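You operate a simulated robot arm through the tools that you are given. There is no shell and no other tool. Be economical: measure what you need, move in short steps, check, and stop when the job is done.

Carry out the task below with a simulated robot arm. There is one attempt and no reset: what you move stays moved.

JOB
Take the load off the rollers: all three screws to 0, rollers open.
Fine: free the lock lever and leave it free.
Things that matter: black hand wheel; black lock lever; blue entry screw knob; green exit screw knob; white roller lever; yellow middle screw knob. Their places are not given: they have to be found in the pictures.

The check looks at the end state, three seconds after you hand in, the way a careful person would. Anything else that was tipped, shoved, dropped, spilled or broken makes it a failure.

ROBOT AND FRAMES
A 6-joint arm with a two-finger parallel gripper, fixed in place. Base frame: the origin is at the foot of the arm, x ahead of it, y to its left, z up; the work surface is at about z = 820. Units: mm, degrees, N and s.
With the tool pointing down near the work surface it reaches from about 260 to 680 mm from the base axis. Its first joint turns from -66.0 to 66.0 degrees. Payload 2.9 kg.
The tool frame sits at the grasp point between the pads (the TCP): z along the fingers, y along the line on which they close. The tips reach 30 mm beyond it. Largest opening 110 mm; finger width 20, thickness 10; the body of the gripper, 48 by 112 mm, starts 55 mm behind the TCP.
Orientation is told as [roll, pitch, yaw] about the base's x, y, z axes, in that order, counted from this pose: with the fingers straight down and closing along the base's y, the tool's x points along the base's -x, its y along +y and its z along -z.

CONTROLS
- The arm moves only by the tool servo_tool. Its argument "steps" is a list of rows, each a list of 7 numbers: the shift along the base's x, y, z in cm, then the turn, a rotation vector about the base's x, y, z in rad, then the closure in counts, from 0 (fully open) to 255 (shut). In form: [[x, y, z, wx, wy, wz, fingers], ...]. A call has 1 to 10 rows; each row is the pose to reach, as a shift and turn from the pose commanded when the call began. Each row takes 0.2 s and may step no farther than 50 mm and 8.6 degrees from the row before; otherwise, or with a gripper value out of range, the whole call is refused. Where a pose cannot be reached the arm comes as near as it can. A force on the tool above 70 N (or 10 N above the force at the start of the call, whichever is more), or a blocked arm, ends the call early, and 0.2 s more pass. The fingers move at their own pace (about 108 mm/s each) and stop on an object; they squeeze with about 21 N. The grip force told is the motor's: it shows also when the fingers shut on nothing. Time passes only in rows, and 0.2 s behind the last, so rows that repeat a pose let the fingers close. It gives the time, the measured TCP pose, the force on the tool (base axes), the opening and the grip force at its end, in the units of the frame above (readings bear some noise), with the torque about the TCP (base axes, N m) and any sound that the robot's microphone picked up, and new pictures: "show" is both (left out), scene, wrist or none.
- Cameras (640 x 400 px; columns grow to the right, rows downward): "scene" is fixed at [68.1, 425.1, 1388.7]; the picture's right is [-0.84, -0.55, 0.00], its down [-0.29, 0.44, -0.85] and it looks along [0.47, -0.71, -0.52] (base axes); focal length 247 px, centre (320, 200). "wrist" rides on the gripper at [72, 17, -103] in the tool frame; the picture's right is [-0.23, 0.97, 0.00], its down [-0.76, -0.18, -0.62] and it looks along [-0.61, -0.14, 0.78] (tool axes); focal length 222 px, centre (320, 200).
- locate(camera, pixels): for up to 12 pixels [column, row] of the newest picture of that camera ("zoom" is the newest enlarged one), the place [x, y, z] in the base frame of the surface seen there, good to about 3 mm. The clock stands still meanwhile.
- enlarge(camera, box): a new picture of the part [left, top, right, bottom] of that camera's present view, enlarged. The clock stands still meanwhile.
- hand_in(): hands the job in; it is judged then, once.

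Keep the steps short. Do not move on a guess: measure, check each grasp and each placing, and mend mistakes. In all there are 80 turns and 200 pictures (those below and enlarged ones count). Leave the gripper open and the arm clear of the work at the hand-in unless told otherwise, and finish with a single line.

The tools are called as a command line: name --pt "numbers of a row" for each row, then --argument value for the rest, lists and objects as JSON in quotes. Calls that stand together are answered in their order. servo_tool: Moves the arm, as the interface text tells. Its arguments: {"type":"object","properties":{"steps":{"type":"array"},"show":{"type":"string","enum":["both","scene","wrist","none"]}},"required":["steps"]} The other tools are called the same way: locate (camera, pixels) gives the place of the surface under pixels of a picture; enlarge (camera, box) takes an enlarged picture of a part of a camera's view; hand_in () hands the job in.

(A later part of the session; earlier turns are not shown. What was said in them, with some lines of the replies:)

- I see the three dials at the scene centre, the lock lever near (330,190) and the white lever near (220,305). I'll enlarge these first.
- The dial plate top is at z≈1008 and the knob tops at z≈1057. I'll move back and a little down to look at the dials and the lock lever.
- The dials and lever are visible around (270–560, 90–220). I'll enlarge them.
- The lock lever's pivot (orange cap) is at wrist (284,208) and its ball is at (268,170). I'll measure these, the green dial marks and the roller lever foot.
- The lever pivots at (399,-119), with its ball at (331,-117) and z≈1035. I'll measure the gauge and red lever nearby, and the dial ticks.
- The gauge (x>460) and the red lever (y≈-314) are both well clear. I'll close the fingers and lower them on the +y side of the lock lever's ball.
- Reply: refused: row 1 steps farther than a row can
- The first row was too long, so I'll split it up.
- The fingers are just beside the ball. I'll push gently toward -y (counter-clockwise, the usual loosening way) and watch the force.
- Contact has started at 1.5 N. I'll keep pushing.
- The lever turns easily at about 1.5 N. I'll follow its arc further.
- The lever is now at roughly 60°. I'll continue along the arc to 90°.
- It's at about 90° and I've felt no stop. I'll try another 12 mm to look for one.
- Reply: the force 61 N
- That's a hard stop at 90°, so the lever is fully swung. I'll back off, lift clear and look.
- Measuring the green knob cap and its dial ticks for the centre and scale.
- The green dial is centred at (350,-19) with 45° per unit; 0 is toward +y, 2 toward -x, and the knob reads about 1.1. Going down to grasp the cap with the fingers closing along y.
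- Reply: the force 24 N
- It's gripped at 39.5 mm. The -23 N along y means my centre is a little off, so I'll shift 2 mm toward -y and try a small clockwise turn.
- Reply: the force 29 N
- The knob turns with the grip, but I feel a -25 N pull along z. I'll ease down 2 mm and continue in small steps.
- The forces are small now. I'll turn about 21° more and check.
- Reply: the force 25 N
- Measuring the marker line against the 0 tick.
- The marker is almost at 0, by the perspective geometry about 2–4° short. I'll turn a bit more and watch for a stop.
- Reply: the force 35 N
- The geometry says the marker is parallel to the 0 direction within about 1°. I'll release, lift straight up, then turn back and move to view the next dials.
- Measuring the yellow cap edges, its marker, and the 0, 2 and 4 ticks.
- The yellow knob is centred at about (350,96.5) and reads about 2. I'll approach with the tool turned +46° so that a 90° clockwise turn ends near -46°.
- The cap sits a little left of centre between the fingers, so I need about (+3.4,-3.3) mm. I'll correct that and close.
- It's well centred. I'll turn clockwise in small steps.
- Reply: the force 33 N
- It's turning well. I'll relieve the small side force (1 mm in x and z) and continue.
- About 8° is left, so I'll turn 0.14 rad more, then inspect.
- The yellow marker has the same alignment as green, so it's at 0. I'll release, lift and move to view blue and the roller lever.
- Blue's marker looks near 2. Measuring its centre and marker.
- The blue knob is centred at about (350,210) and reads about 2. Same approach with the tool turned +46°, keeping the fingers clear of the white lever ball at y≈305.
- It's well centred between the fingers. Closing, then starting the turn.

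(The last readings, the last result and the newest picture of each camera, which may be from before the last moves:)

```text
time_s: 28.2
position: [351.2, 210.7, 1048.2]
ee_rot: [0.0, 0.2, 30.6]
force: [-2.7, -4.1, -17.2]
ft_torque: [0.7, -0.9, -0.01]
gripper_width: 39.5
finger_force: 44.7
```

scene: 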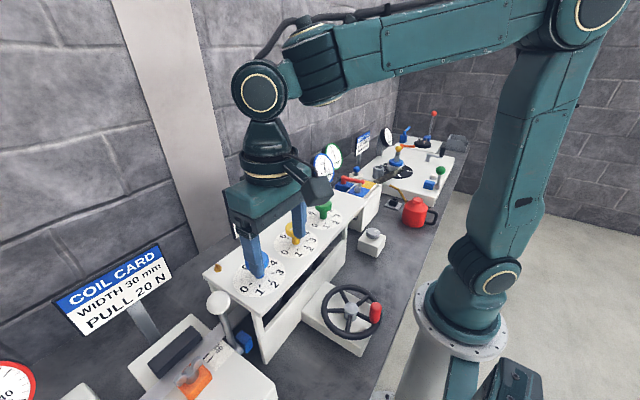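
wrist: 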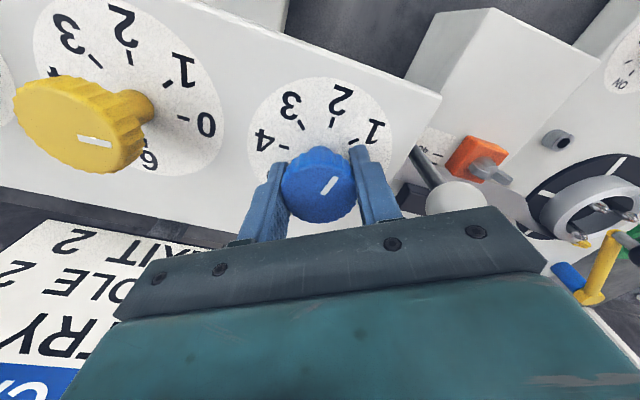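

It's turning. I'll continue clockwise.

servo_tool --pt "0 0 0 0 0 -0.13 255" --pt "0 0 0 0 0 -0.26 255" --pt "0 0 0 0 0 -0.39 255" --pt "0 0 0 0 0 -0.52 255" --pt "0 0 0 0 0 -0.65 255" --show "wrist"

servo_tool --pt "0 0 0 0 0 -0.13 255" --pt "0 0 0 0 0 -0.26 255" --pt "0 0 0 0 0 -0.39 255" --pt "0 0 0 0 0 -0.5 255" --pt "0 0 0 0 0 -0.56 255" --show "wrist"

enlarge --camera "wrist" --box '[270, 90, 370, 230]'

```text
time_s: 29.4
position: [349.8, 210.2, 1047.3]
ee_rot: [-0.1, 0.1, -6.5]
force: [4.4, -11.3, -20.3]
ft_torque: [0.41, 0.96, -0.01]
gripper_width: 39.3
finger_force: 45.1
```

wrist: 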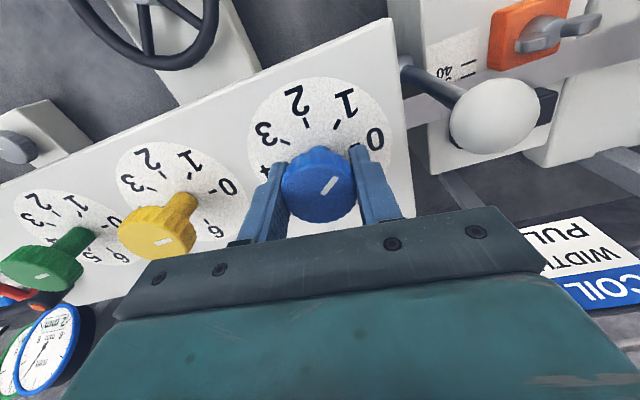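

```text
time_s: 30.6
position: [349.9, 209.2, 1048.4]
ee_rot: [-0.2, 0.0, -38.5]
force: [0.4, -15.4, -19.3]
ft_torque: [-0.64, -1.06, 0.01]
gripper_width: 39.4
finger_force: 44.6
```

wrist: 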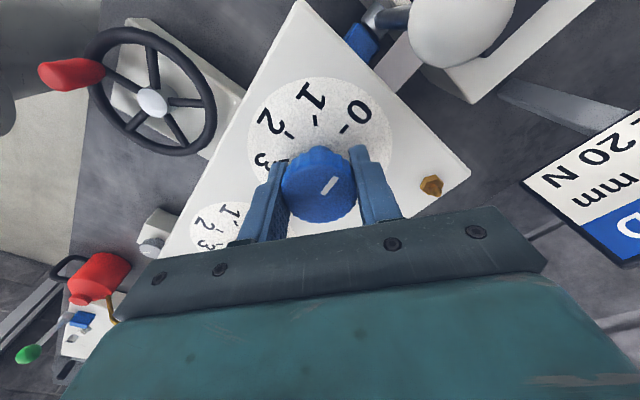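

```text
2.86 times, centred on (320, 160) of wrist
```

zoom: 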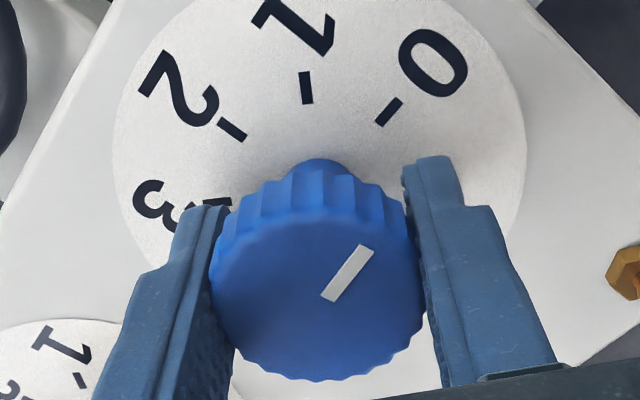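

About 4.5° remain by the same geometry. I'll finish the turn and check.

servo_tool --pt "0 -0.05 0 0 0 -0.05 255" --pt "0 -0.05 0 0 0 -0.08 255" --pt "0 -0.05 0 0 0 -0.08 255" --show "wrist"

enlarge --camera "wrist" --box '[270, 90, 370, 230]'

```text
time_s: 31.4
position: [351.4, 210.5, 1047.9]
ee_rot: [0.0, 0.0, -43.2]
force: [6.3, -15.9, -17.5]
ft_torque: [0.53, 0.7, 0.02]
gripper_width: 39.5
finger_force: 45.0
```

wrist: 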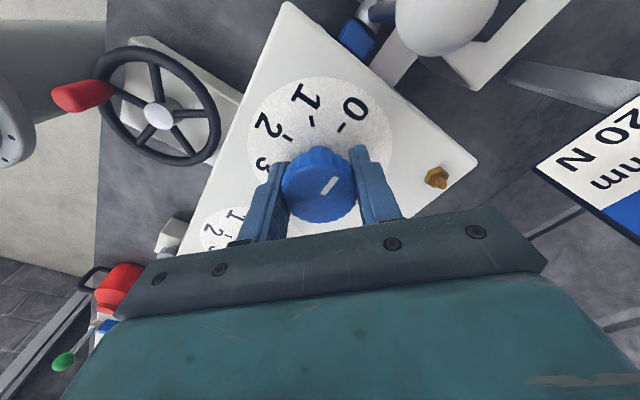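

```text
2.86 times, centred on (320, 160) of wrist
```

zoom: 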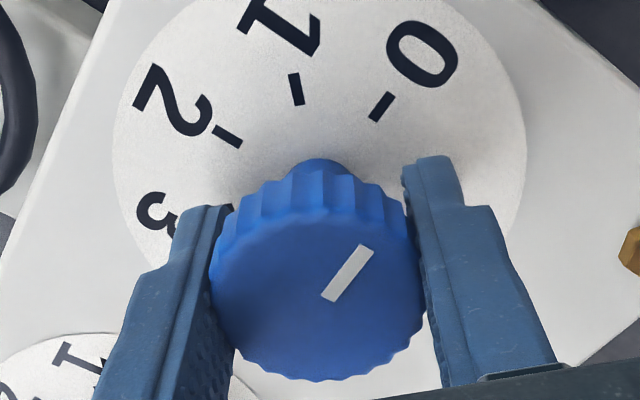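

Blue is at 0. I'll release, lift, and move to where the wrist camera sees the roller lever.

servo_tool --pt "0 0 0 0 0 0 60" --pt "0 0 0 0 0 0 60" --pt "0 0 4 0 0 0 60" --pt "0 0 8 0 0 0.14 60" --pt "-2 3 11 0 0 0.28 60" --pt "-4 4 13 0 0 0.42 60" --pt "-6 5 13 0 0 0.56 60" --pt "-8 5 13 0 0 0.68 60" --pt "-10 5 13 0 0 0.753 60" --pt "-10 5 13 0 0 0.753 0" --show "both"

enlarge --camera "scene" --box '[180, 170, 380, 370]'

```text
time_s: 33.6
position: [251.6, 261.8, 1177.8]
ee_rot: [0.0, 0.1, 0.2]
force: [-0.9, -1.2, 0.6]
ft_torque: [0.0, -0.02, 0.02]
gripper_width: 110.1
finger_force: 0.1
```

scene: 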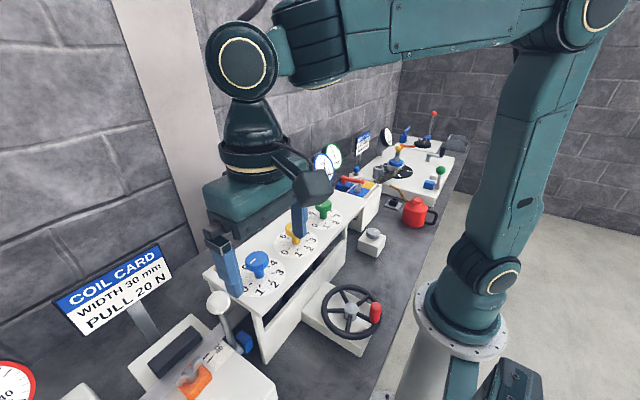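
wrist: 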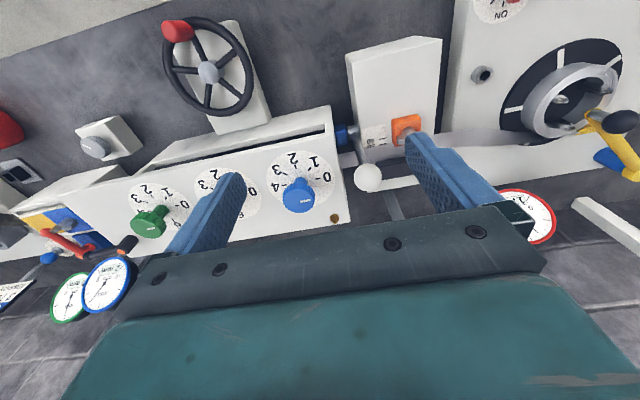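

```text
2.00 times, centred on (280, 270) of scene
```

zoom: 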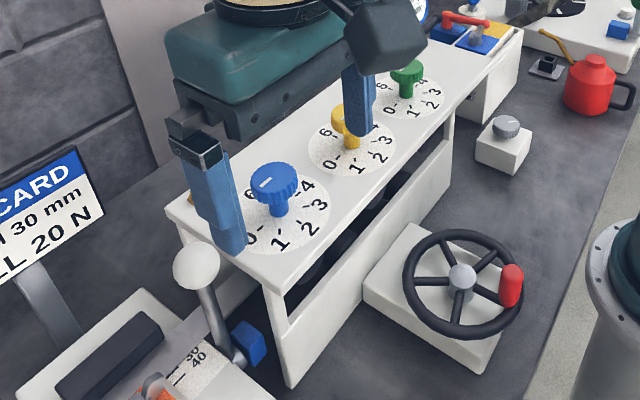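

Now a closer look at the roller lever's foot and ball.

enlarge --camera "wrist" --box '[300, 90, 440, 230]'

locate --camera "wrist" --pixels '[[368, 178], [358, 178], [378, 178], [357, 150], [343, 134], [352, 130], [330, 140], [375, 190]]'

locate --camera "scene" --pixels '[[218, 302], [212, 302], [225, 302], [224, 320], [231, 342], [237, 348], [243, 340]]'

```text
2.86 times, centred on (370, 160) of wrist
```

zoom: 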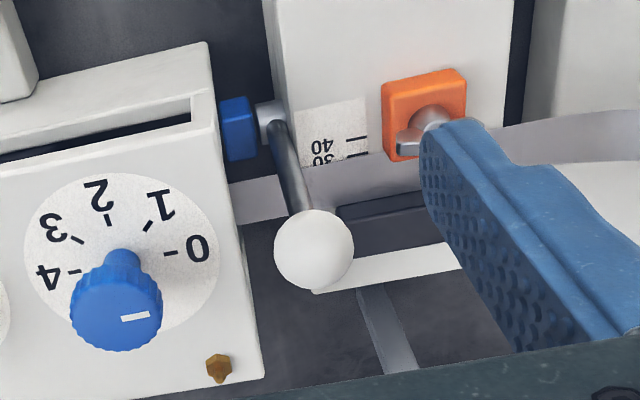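

```text
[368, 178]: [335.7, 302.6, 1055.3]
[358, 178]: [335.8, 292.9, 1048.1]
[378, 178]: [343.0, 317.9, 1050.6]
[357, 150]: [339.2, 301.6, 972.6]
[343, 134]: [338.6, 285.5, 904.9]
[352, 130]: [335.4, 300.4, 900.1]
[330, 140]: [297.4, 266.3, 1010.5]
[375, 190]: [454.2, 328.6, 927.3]
```

```text
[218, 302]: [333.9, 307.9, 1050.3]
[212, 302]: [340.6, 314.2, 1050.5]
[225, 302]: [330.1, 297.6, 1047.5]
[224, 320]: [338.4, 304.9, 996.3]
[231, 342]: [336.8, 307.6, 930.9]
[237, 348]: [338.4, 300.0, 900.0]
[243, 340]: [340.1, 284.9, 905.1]
```

The lever is upright and pivots about an axis along y at (337,303,897), so it swings in x. Before touching it I'll look for signs of open or closed at the rollers under the plate.

enlarge --camera "scene" --box '[255, 220, 355, 340]'

enlarge --camera "scene" --box '[195, 285, 275, 375]'

```text
3.33 times, centred on (305, 280) of scene
```

zoom: 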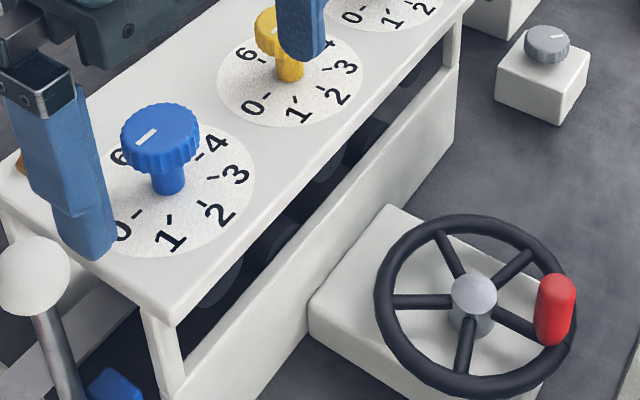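

```text
4.44 times, centred on (235, 330) of scene
```

zoom: 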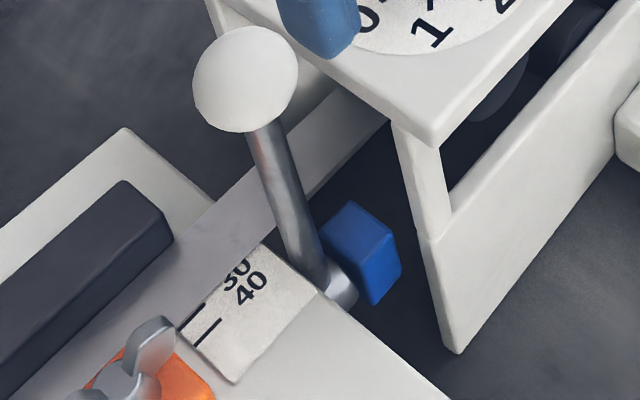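

No label shows the state, so I'll feel for it. I'll grip the white ball along y, which lets it pivot in the pads while it swings. First I move over (340,304) and descend.

servo_tool --pt "3 1.5 0 0 0 0 116" --pt "6 3 0 0 0 0 116" --pt "8.8 4.2 0 0 0 0 116" --pt "8.8 4.2 -3 0 0 0 116" --pt "8.8 4.2 -6 0 0 0 116" --show "both"

```text
time_s: 34.8
position: [339.6, 301.7, 1117.7]
ee_rot: [0.1, 0.1, 0.0]
force: [0.3, 1.2, -1.2]
ft_torque: [0.02, 0.0, 0.04]
gripper_width: 59.6
finger_force: 0.1
```

scene: 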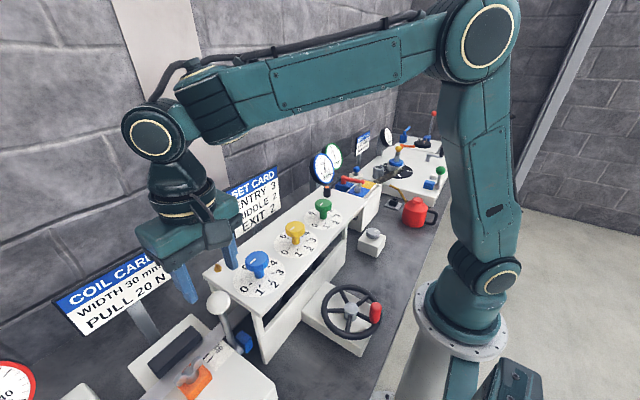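
wrist: 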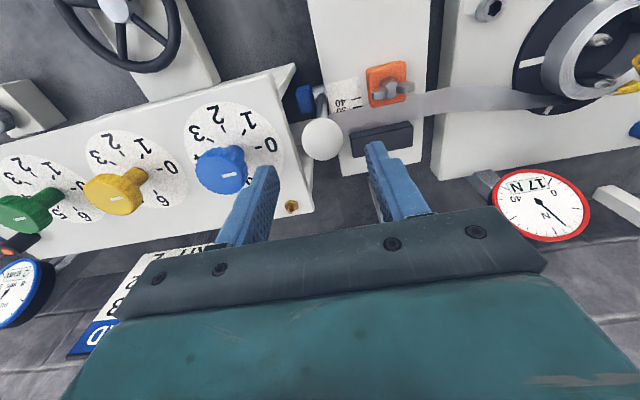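

All three markers read 0 in this view. The ball at (322,138) sits between the fingers, so I'll descend to z≈1043.

servo_tool --pt "0 0.2 -3 0 0 0 116" --pt "0 0.2 -6 0 0 0 116" --pt "0 0.2 -7.5 0 0 0 116" --pt "0 0.2 -7.5 0 0 0 116" --show "wrist"

```text
time_s: 35.8
position: [339.7, 304.3, 1042.2]
ee_rot: [0.0, 0.1, 0.1]
force: [-0.9, -0.4, -0.2]
ft_torque: [0.01, -0.01, -0.02]
gripper_width: 59.6
finger_force: 0.0
```

wrist: 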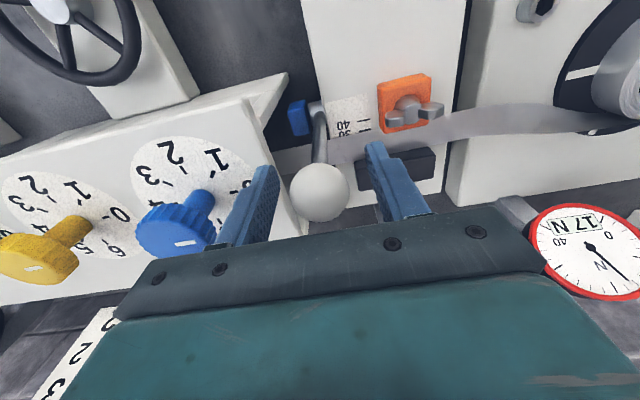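

Centred. Closing on the ball and then easing toward -x by a centimetre.

servo_tool --pt "0 0 0 0 0 0 255" --pt "0 0 0 0 0 0 255" --pt "-0.4 0 0 0 0 0 255" --pt "-0.8 0 0 0 0 0 255" --pt "-1.2 0 0 0 0 0 255" --show "wrist"

```text
time_s: 37.0
position: [327.3, 302.2, 1041.8]
ee_rot: [-0.2, 0.2, -0.1]
force: [10.5, -21.3, -16.9]
ft_torque: [0.04, -1.14, -0.07]
gripper_width: 35.5
finger_force: 44.8
```

wrist: 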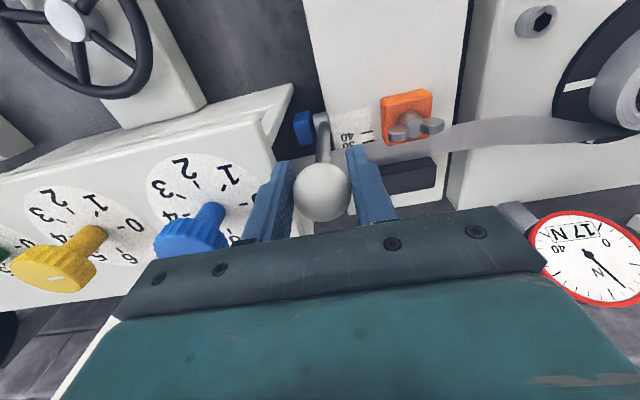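

The lever moves toward -x with only about 10 N. I'll follow the arc about the pivot (337, z 897), radius 146.

servo_tool --pt "-1.1 -0.1 -0.05 0 0 0 255" --pt "-2.1 -0.1 -0.25 0 0 0 255" --pt "-3.1 -0.1 -0.5 0 0 0 255" --pt "-4.1 -0.1 -0.85 0 0 0 255" --pt "-5.0 -0.1 -1.2 0 0 0 255" --show "both"

```text
time_s: 38.2
position: [278.4, 302.6, 1032.1]
ee_rot: [0.2, -0.1, 0.2]
force: [4.5, -9.4, 15.3]
ft_torque: [-0.08, -1.42, -0.13]
gripper_width: 35.4
finger_force: 45.0
```

scene: 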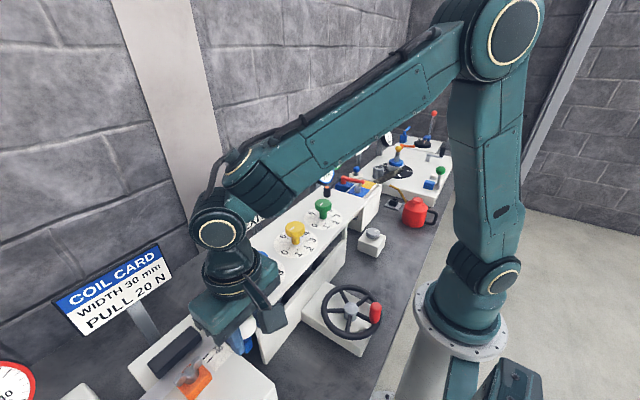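
wrist: 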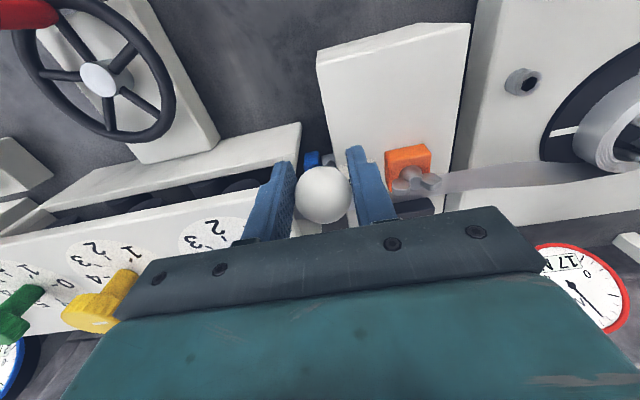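

It's still free, at about 24°. Continuing along the arc in small steps.

servo_tool --pt "-0.9 0 -0.45 0 0 0 255" --pt "-1.8 0 -0.95 0 0 0 255" --pt "-2.6 0 -1.55 0 0 0 255" --pt "-3.4 0 -2.2 0 0 0 255" --pt "-4.2 0 -2.9 0 0 0 255" --show "wrist"

```text
time_s: 39.4
position: [234.7, 302.8, 1001.4]
ee_rot: [0.1, -0.2, 0.2]
force: [5.0, -7.7, 7.1]
ft_torque: [0.01, -1.37, -0.06]
gripper_width: 35.1
finger_force: 44.7
```

wrist: 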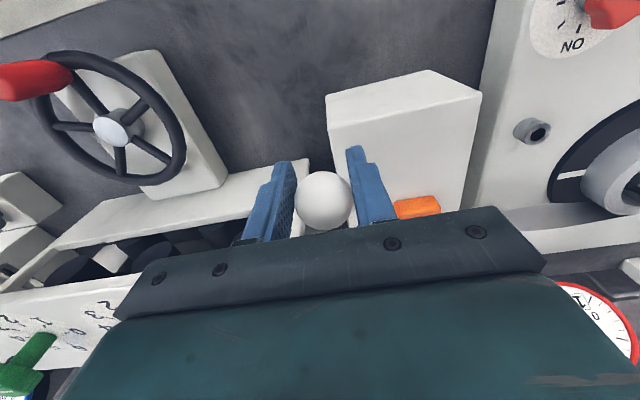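

It's at about 44°. I'll check the white guide box beside the finger before going lower.

locate --camera "wrist" --pixels '[[400, 115], [345, 97], [430, 78], [470, 100], [390, 160], [430, 180], [332, 130], [285, 165]]'

```text
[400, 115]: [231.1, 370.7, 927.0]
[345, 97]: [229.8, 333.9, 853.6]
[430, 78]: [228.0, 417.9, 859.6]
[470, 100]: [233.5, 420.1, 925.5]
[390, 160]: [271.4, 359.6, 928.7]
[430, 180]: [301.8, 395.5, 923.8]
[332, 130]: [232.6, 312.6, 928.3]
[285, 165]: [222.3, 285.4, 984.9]
```

The box top is at z 928 with x≥231, so the path is clear. I'll go further along the arc, looking for the stop.

servo_tool --pt "-0.7 0 -0.75 0 0 0 255" --pt "-1.4 0 -1.5 0 0 0 255" --pt "-2.0 0 -2.3 0 0 0 255" --pt "-2.5 0 -3.2 0 0 0 255" --show "both"

```text
time_s: 40.4
position: [209.5, 302.5, 972.7]
ee_rot: [0.0, -0.1, 0.3]
force: [-4.4, -13.1, 32.5]
ft_torque: [-0.06, -0.19, 0.12]
gripper_width: 34.8
finger_force: 45.1
```

scene: 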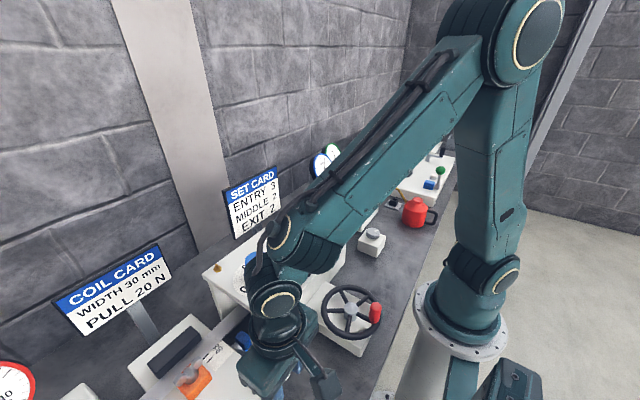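
wrist: 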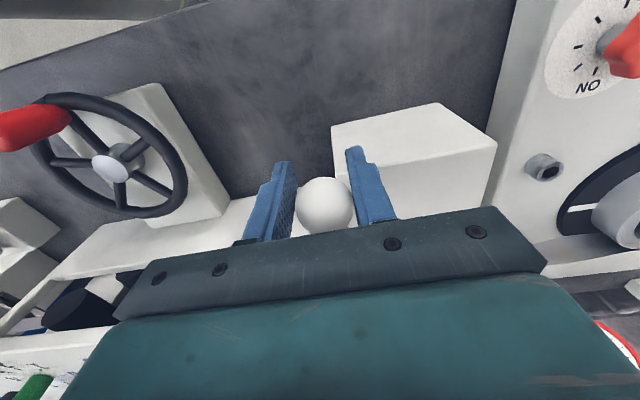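

At about 60° the z force rises to 32 N, which may be the stop. I'll push a small step more to tell.

servo_tool --pt "-0.2 0 -0.4 0 0 0 255" --pt "-0.4 0 -0.8 0 0 0 255" --pt "-0.6 0 -1.2 0 0 0 255" --show "wrist"

```text
time_s: 41.2
position: [202.7, 304.3, 958.3]
ee_rot: [0.0, 0.1, 0.3]
force: [-15.9, -1.0, 9.2]
ft_torque: [0.01, -0.52, -0.07]
gripper_width: 0.1
finger_force: 38.1
```

wrist: 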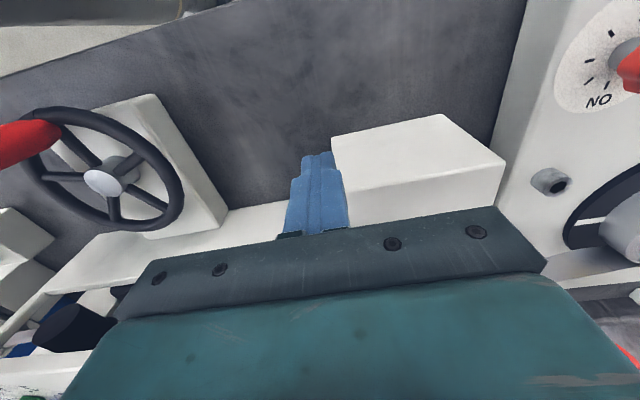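

The ball slipped out of the pads, so the lever has likely hit its stop near 60°. I'll back away toward -x, then lift and look.

servo_tool --pt "-1.5 0 0.2 0 0 0 255" --pt "-3 0 0.5 0 0 0 255" --pt "-3 0 4 0 0 0 255" --pt "-3 0 8 0 0 0 255" --pt "-3 0 12 0 0 0 200" --pt "-3 -2 16 0 0 0 200" --pt "-3 -5 19 0 0 0 200" --pt "-1 -8 21 0 0 0 100" --pt "2 -10 22 0 0 0 0" --pt "4 -12 22 0 0 0 0" --show "both"

```text
time_s: 43.4
position: [244.0, 182.1, 1180.3]
ee_rot: [0.0, 0.0, 0.2]
force: [-0.3, 0.0, 0.6]
ft_torque: [-0.02, -0.01, 0.0]
gripper_width: 110.0
finger_force: 0.0
```

scene: 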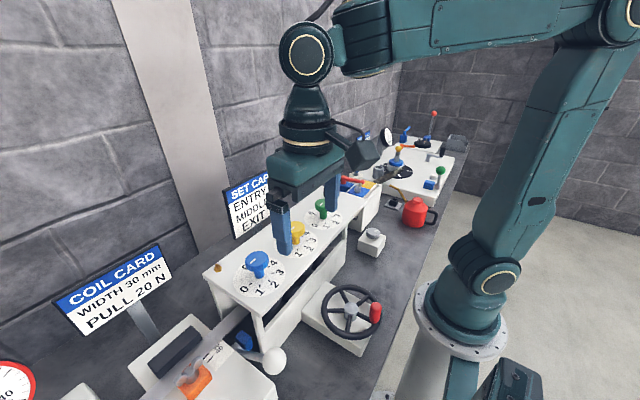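
wrist: 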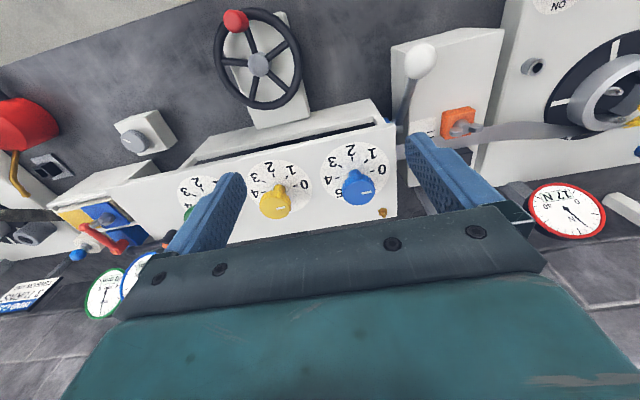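

The lever now lies down toward the front and stays there. Checking the rollers and lever for a change, and where the ball is.

enlarge --camera "scene" --box '[215, 220, 355, 400]'

enlarge --camera "wrist" --box '[170, 90, 450, 240]'

locate --camera "scene" --pixels '[[274, 360], [258, 350], [243, 347]]'

```text
2.22 times, centred on (285, 310) of scene
```

zoom: 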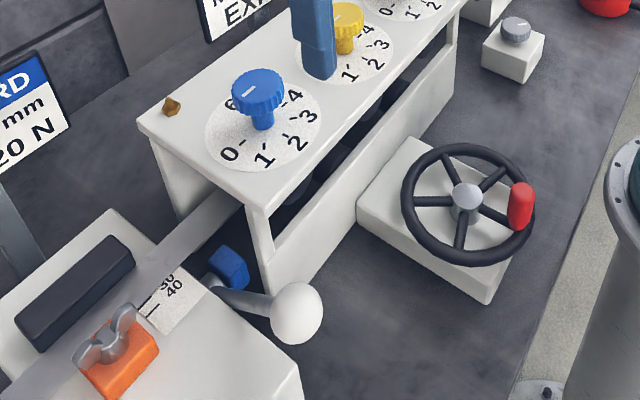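

```text
2.29 times, centred on (310, 165) of wrist
```

zoom: 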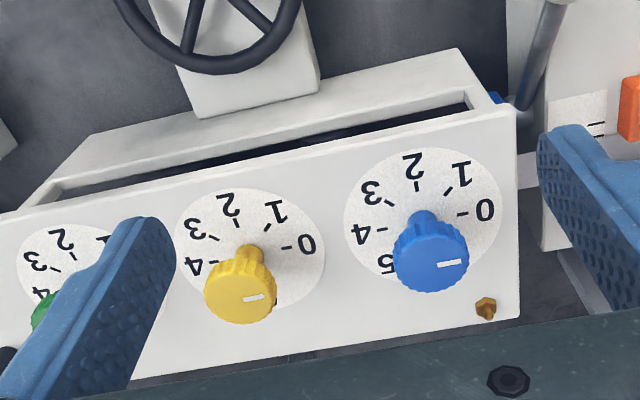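

```text
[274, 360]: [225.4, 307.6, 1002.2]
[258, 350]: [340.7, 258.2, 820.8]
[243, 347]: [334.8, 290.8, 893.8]
```

Taking the same roller view as before the lever moved, for a comparison.

enlarge --camera "scene" --box '[255, 220, 355, 340]'

locate --camera "wrist" --pixels '[[420, 62], [410, 62], [430, 62], [408, 95], [403, 115]]'

```text
3.33 times, centred on (305, 280) of scene
```

zoom: 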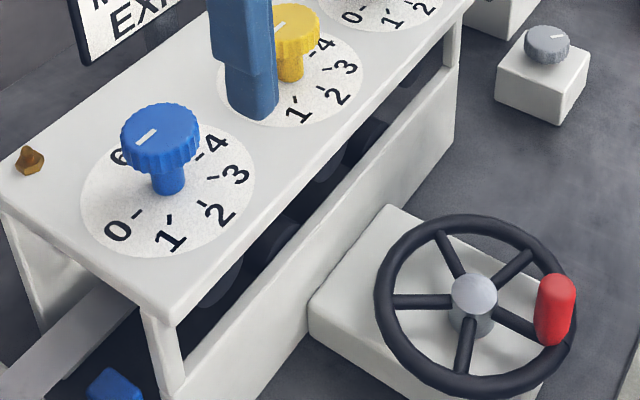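

```text
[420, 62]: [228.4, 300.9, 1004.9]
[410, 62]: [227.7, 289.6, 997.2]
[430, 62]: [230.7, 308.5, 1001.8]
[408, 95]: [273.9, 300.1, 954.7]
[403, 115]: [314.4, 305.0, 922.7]
```

The rollers look much the same from here. I'll bring the wrist camera low in front of the opening for a direct look at them, keeping well above the hand wheel.

servo_tool --pt "-1.5 0 -3 0 0 0 0" --pt "-3 0 -6 0 0 0 0" --pt "-4 0.5 -9 0 0 0 0" --pt "-4 0.5 -12 0 0 0 0" --show "wrist"

enlarge --camera "wrist" --box '[80, 80, 400, 280]'

```text
time_s: 44.4
position: [204.4, 187.1, 1057.5]
ee_rot: [0.0, -0.1, 0.1]
force: [-0.2, -0.2, -0.8]
ft_torque: [0.0, -0.03, -0.01]
gripper_width: 110.0
finger_force: 0.1
```

wrist: 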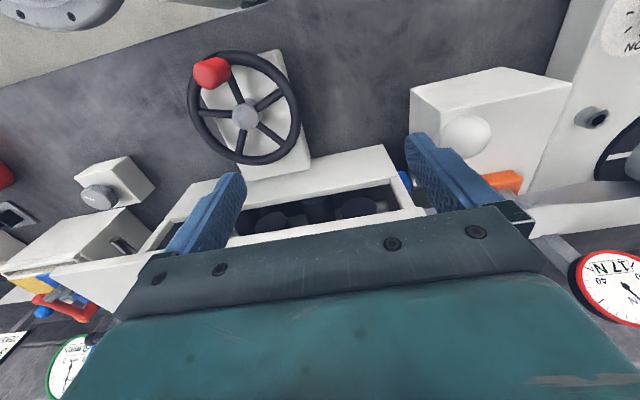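

```text
2.00 times, centred on (240, 180) of wrist
```

zoom: 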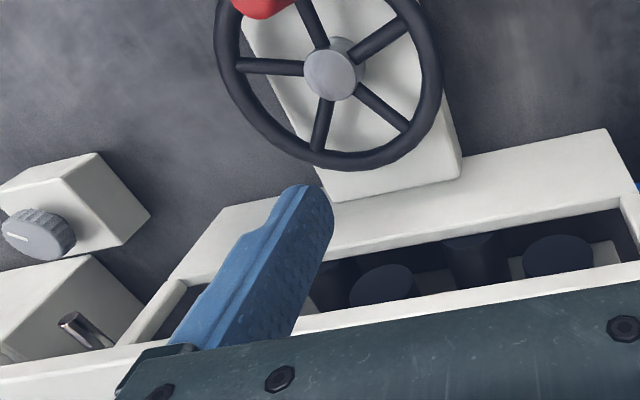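

The rollers are in shade in the opening. I'll tilt the tool 30° so the camera looks in more level.

servo_tool --pt "0 0 0 0 -0.13 0 0" --pt "0 0 0 0 -0.26 0 0" --pt "0 0 0 0 -0.39 0 0" --pt "0 0 0 0 -0.52 0 0" --show "wrist"

enlarge --camera "wrist" --box '[150, 60, 470, 260]'

```text
time_s: 45.4
position: [222.4, 179.0, 1055.5]
ee_rot: [0.1, -30.0, 0.1]
force: [0.6, 0.9, 0.4]
ft_torque: [-0.01, 0.02, 0.02]
gripper_width: 110.1
finger_force: 0.1
out of reach, approached as far as the arm can: row 4
```

wrist: 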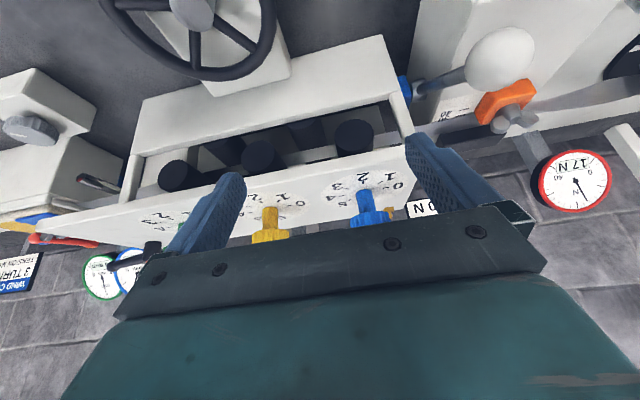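

```text
2.00 times, centred on (310, 160) of wrist
```

zoom: 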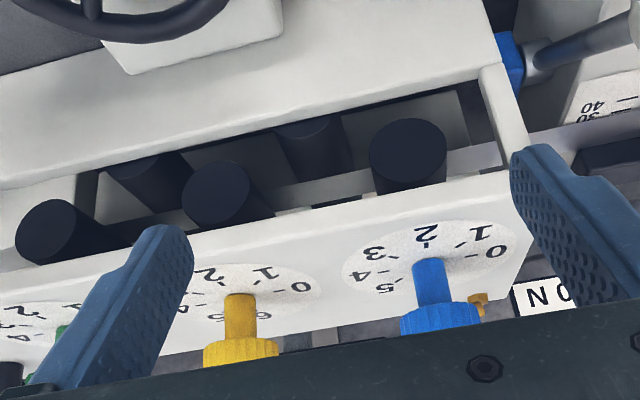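

A good view: three upper rollers and two lower ones. I'll measure their heights to see whether they clear the strip.

locate --camera "zoom" --pixels '[[408, 150], [408, 122], [408, 180], [218, 193], [218, 165], [50, 230], [310, 130], [150, 168], [470, 160], [350, 185], [290, 190], [460, 110]]'

```text
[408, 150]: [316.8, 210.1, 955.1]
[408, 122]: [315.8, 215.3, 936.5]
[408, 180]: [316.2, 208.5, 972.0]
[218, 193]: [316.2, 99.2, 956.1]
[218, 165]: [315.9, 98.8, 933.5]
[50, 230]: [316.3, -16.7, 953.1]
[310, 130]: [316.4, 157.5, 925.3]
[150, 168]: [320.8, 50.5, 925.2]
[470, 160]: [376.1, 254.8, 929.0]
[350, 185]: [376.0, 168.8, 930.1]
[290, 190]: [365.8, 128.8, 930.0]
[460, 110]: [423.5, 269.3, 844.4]
```

The upper rollers' undersides (z≈933) now sit just above the strip (z≈930), so it's clear. The lever has swung about 50° from upright, which was its loaded start. To be sure it's fully at its stop, I'll straighten the tool, then press lightly on the ball from above.

servo_tool --pt "0 0 2 0 0.13 0 0" --pt "0 0 4 0 0.26 0 0" --pt "0 0 6 0 0.39 0 100" --pt "0 3 7 0 0.52 0 200" --pt "0 7 7 0 0.52 0 255" --pt "0 11 7 0 0.52 0 255" --show "both"

```text
time_s: 46.8
position: [221.1, 290.5, 1127.6]
ee_rot: [-0.1, 0.0, 0.1]
force: [0.3, -0.6, -0.5]
ft_torque: [-0.02, 0.0, -0.01]
gripper_width: 0.3
finger_force: 20.8
```

scene: 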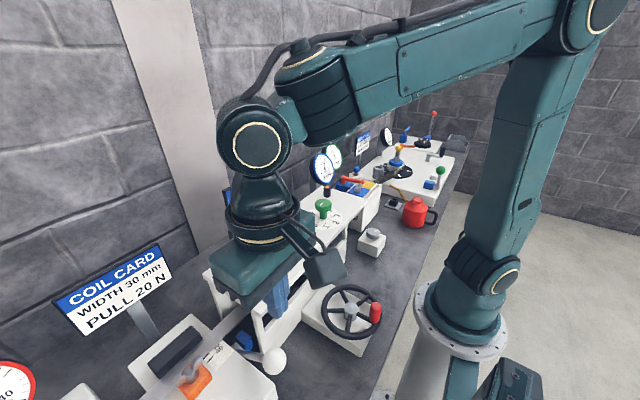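
wrist: 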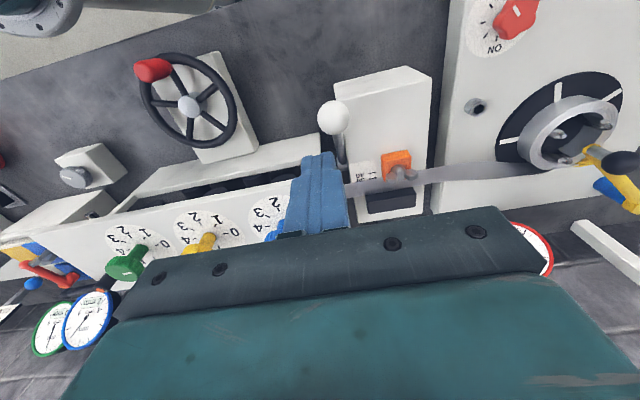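

The ball is at about (232,304) with its top near z 1005. I'll move over it and descend to just above, then press in small steps.

servo_tool --pt "0.8 1.35 0 0 0 0 255" --pt "0.8 1.35 -4 0 0 0 255" --pt "0.8 1.35 -7.5 0 0 0 255" --pt "0.8 1.35 -8.5 0 0 0 255" --pt "0.8 1.35 -8.9 0 0 0 255" --pt "0.8 1.35 -9.3 0 0 0 255" --pt "0.8 1.35 -9.6 0 0 0 255" --show "wrist"

```text
time_s: 48.4
position: [229.4, 302.0, 1030.5]
ee_rot: [0.0, 0.0, 0.2]
force: [-0.7, 0.2, 0.7]
ft_torque: [-0.02, -0.01, 0.01]
gripper_width: 0.0
finger_force: 20.6
```

wrist: 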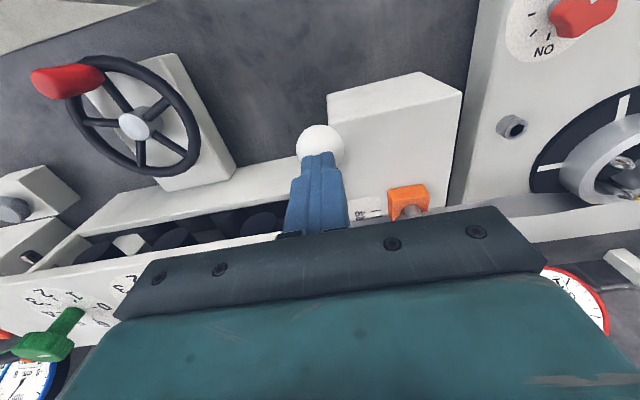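

No contact yet. I'll press down slowly a bit more.

servo_tool --pt "-0.2 0 -0.4 0 0 0 255" --pt "-0.2 0 -0.8 0 0 0 255" --pt "-0.2 0 -1.1 0 0 0 255" --pt "-0.2 0 -1.4 0 0 0 255" --show "wrist"

```text
time_s: 49.4
position: [227.1, 303.4, 1021.9]
ee_rot: [0.5, -0.3, 0.2]
force: [-16.9, -8.2, 64.5]
ft_torque: [-0.22, 0.82, -0.34]
gripper_width: 0.0
finger_force: 21.1
```

wrist: 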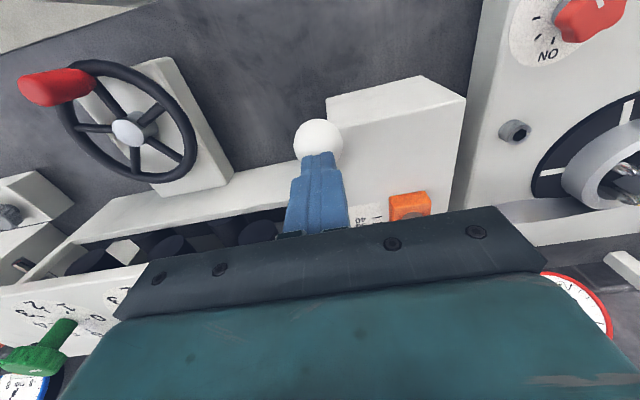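

It gives 64 N without moving, so the lever is firmly at its stop. I'll lift off, open the gripper and go to a clear viewing place for the final check.

servo_tool --pt "0 0 3 0 0 0 255" --pt "0 0 7 0 0 0 255" --pt "0 0 11 0 0 0 255" --pt "0 -4 14 0 0 0 100" --pt "0 -8.5 16 0 0 0 0" --pt "0 -13 18 0 0 0 0" --pt "0 -17.5 20 0 0 0 0" --pt "0 -22 22 0 0 0 0" --pt "0 -26 24 0 0 0 0" --pt "0 -30 26 0 0 0 0" --show "both"

enlarge --camera "wrist" --box '[200, 60, 520, 260]'

enlarge --camera "scene" --box '[200, 170, 380, 390]'

```text
time_s: 51.6
position: [225.2, 2.0, 1275.2]
ee_rot: [0.0, 0.0, 0.1]
force: [0.6, 0.9, -0.7]
ft_torque: [0.02, 0.01, -0.02]
gripper_width: 110.0
finger_force: 0.1
```

scene: 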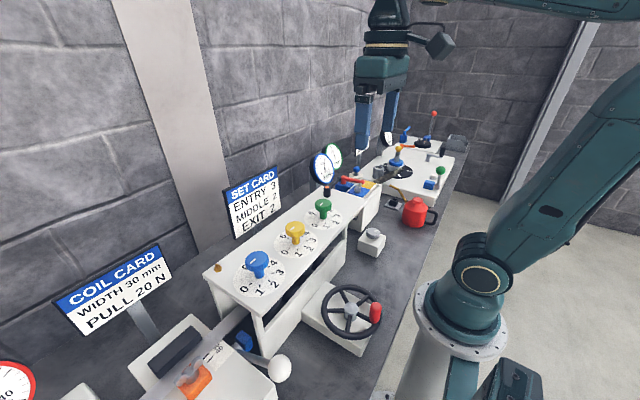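
wrist: 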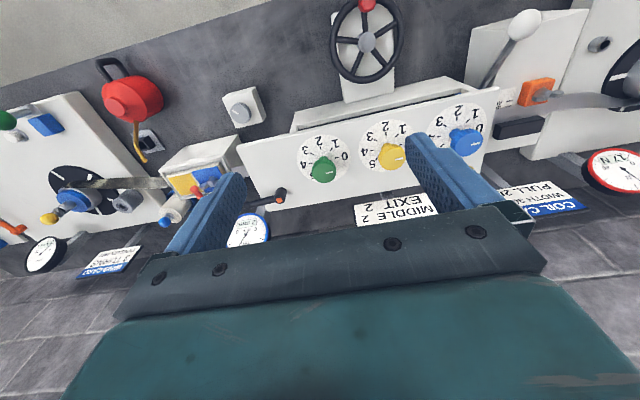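

```text
2.00 times, centred on (360, 160) of wrist
```

zoom: 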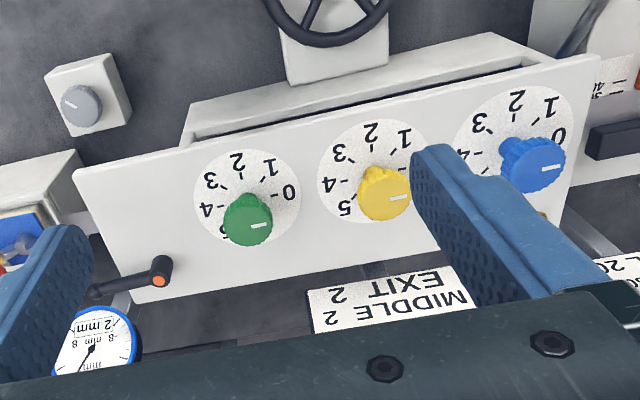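

```text
1.82 times, centred on (290, 280) of scene
```

zoom: 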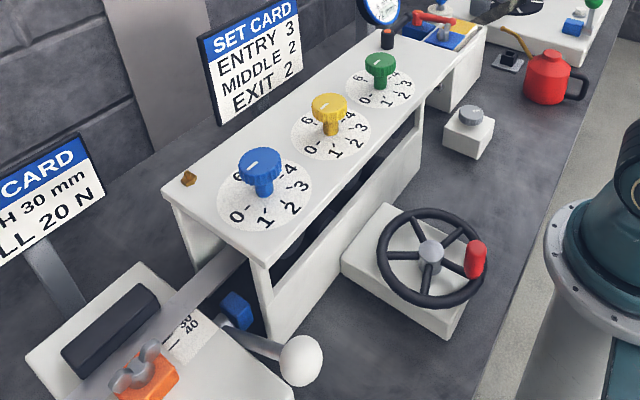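

The markers are at 0 and the lock lever is swung. The white ball sits a bit lower than before pressing: (283,369) versus (274,360). I'll measure it to be sure it reached its end.

locate --camera "scene" --pixels '[[282, 369], [274, 369], [290, 369], [260, 358], [250, 351]]'

locate --camera "wrist" --pixels '[[524, 24], [503, 55], [490, 80]]'

```text
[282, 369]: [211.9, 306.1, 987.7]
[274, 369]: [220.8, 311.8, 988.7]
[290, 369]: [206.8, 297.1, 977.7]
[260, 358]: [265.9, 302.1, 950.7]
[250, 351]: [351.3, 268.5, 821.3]
```

```text
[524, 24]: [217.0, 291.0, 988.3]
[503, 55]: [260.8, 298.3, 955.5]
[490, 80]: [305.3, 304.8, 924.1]
```

The lever is now about 57° down. The 64 N push, against under 15 N while it was swinging, shows it is at its stop. All three screws read 0, the lock lever is swung fully to its end, and the arm is clear with the gripper open.

hand_in

```text
The job is handed in.
```

I set all three screws to 0, swung the roller lever down to its stop and swung the lock lever to its stop, then handed in; no label showed which lever end means open or free, so those two directions are my best reading.
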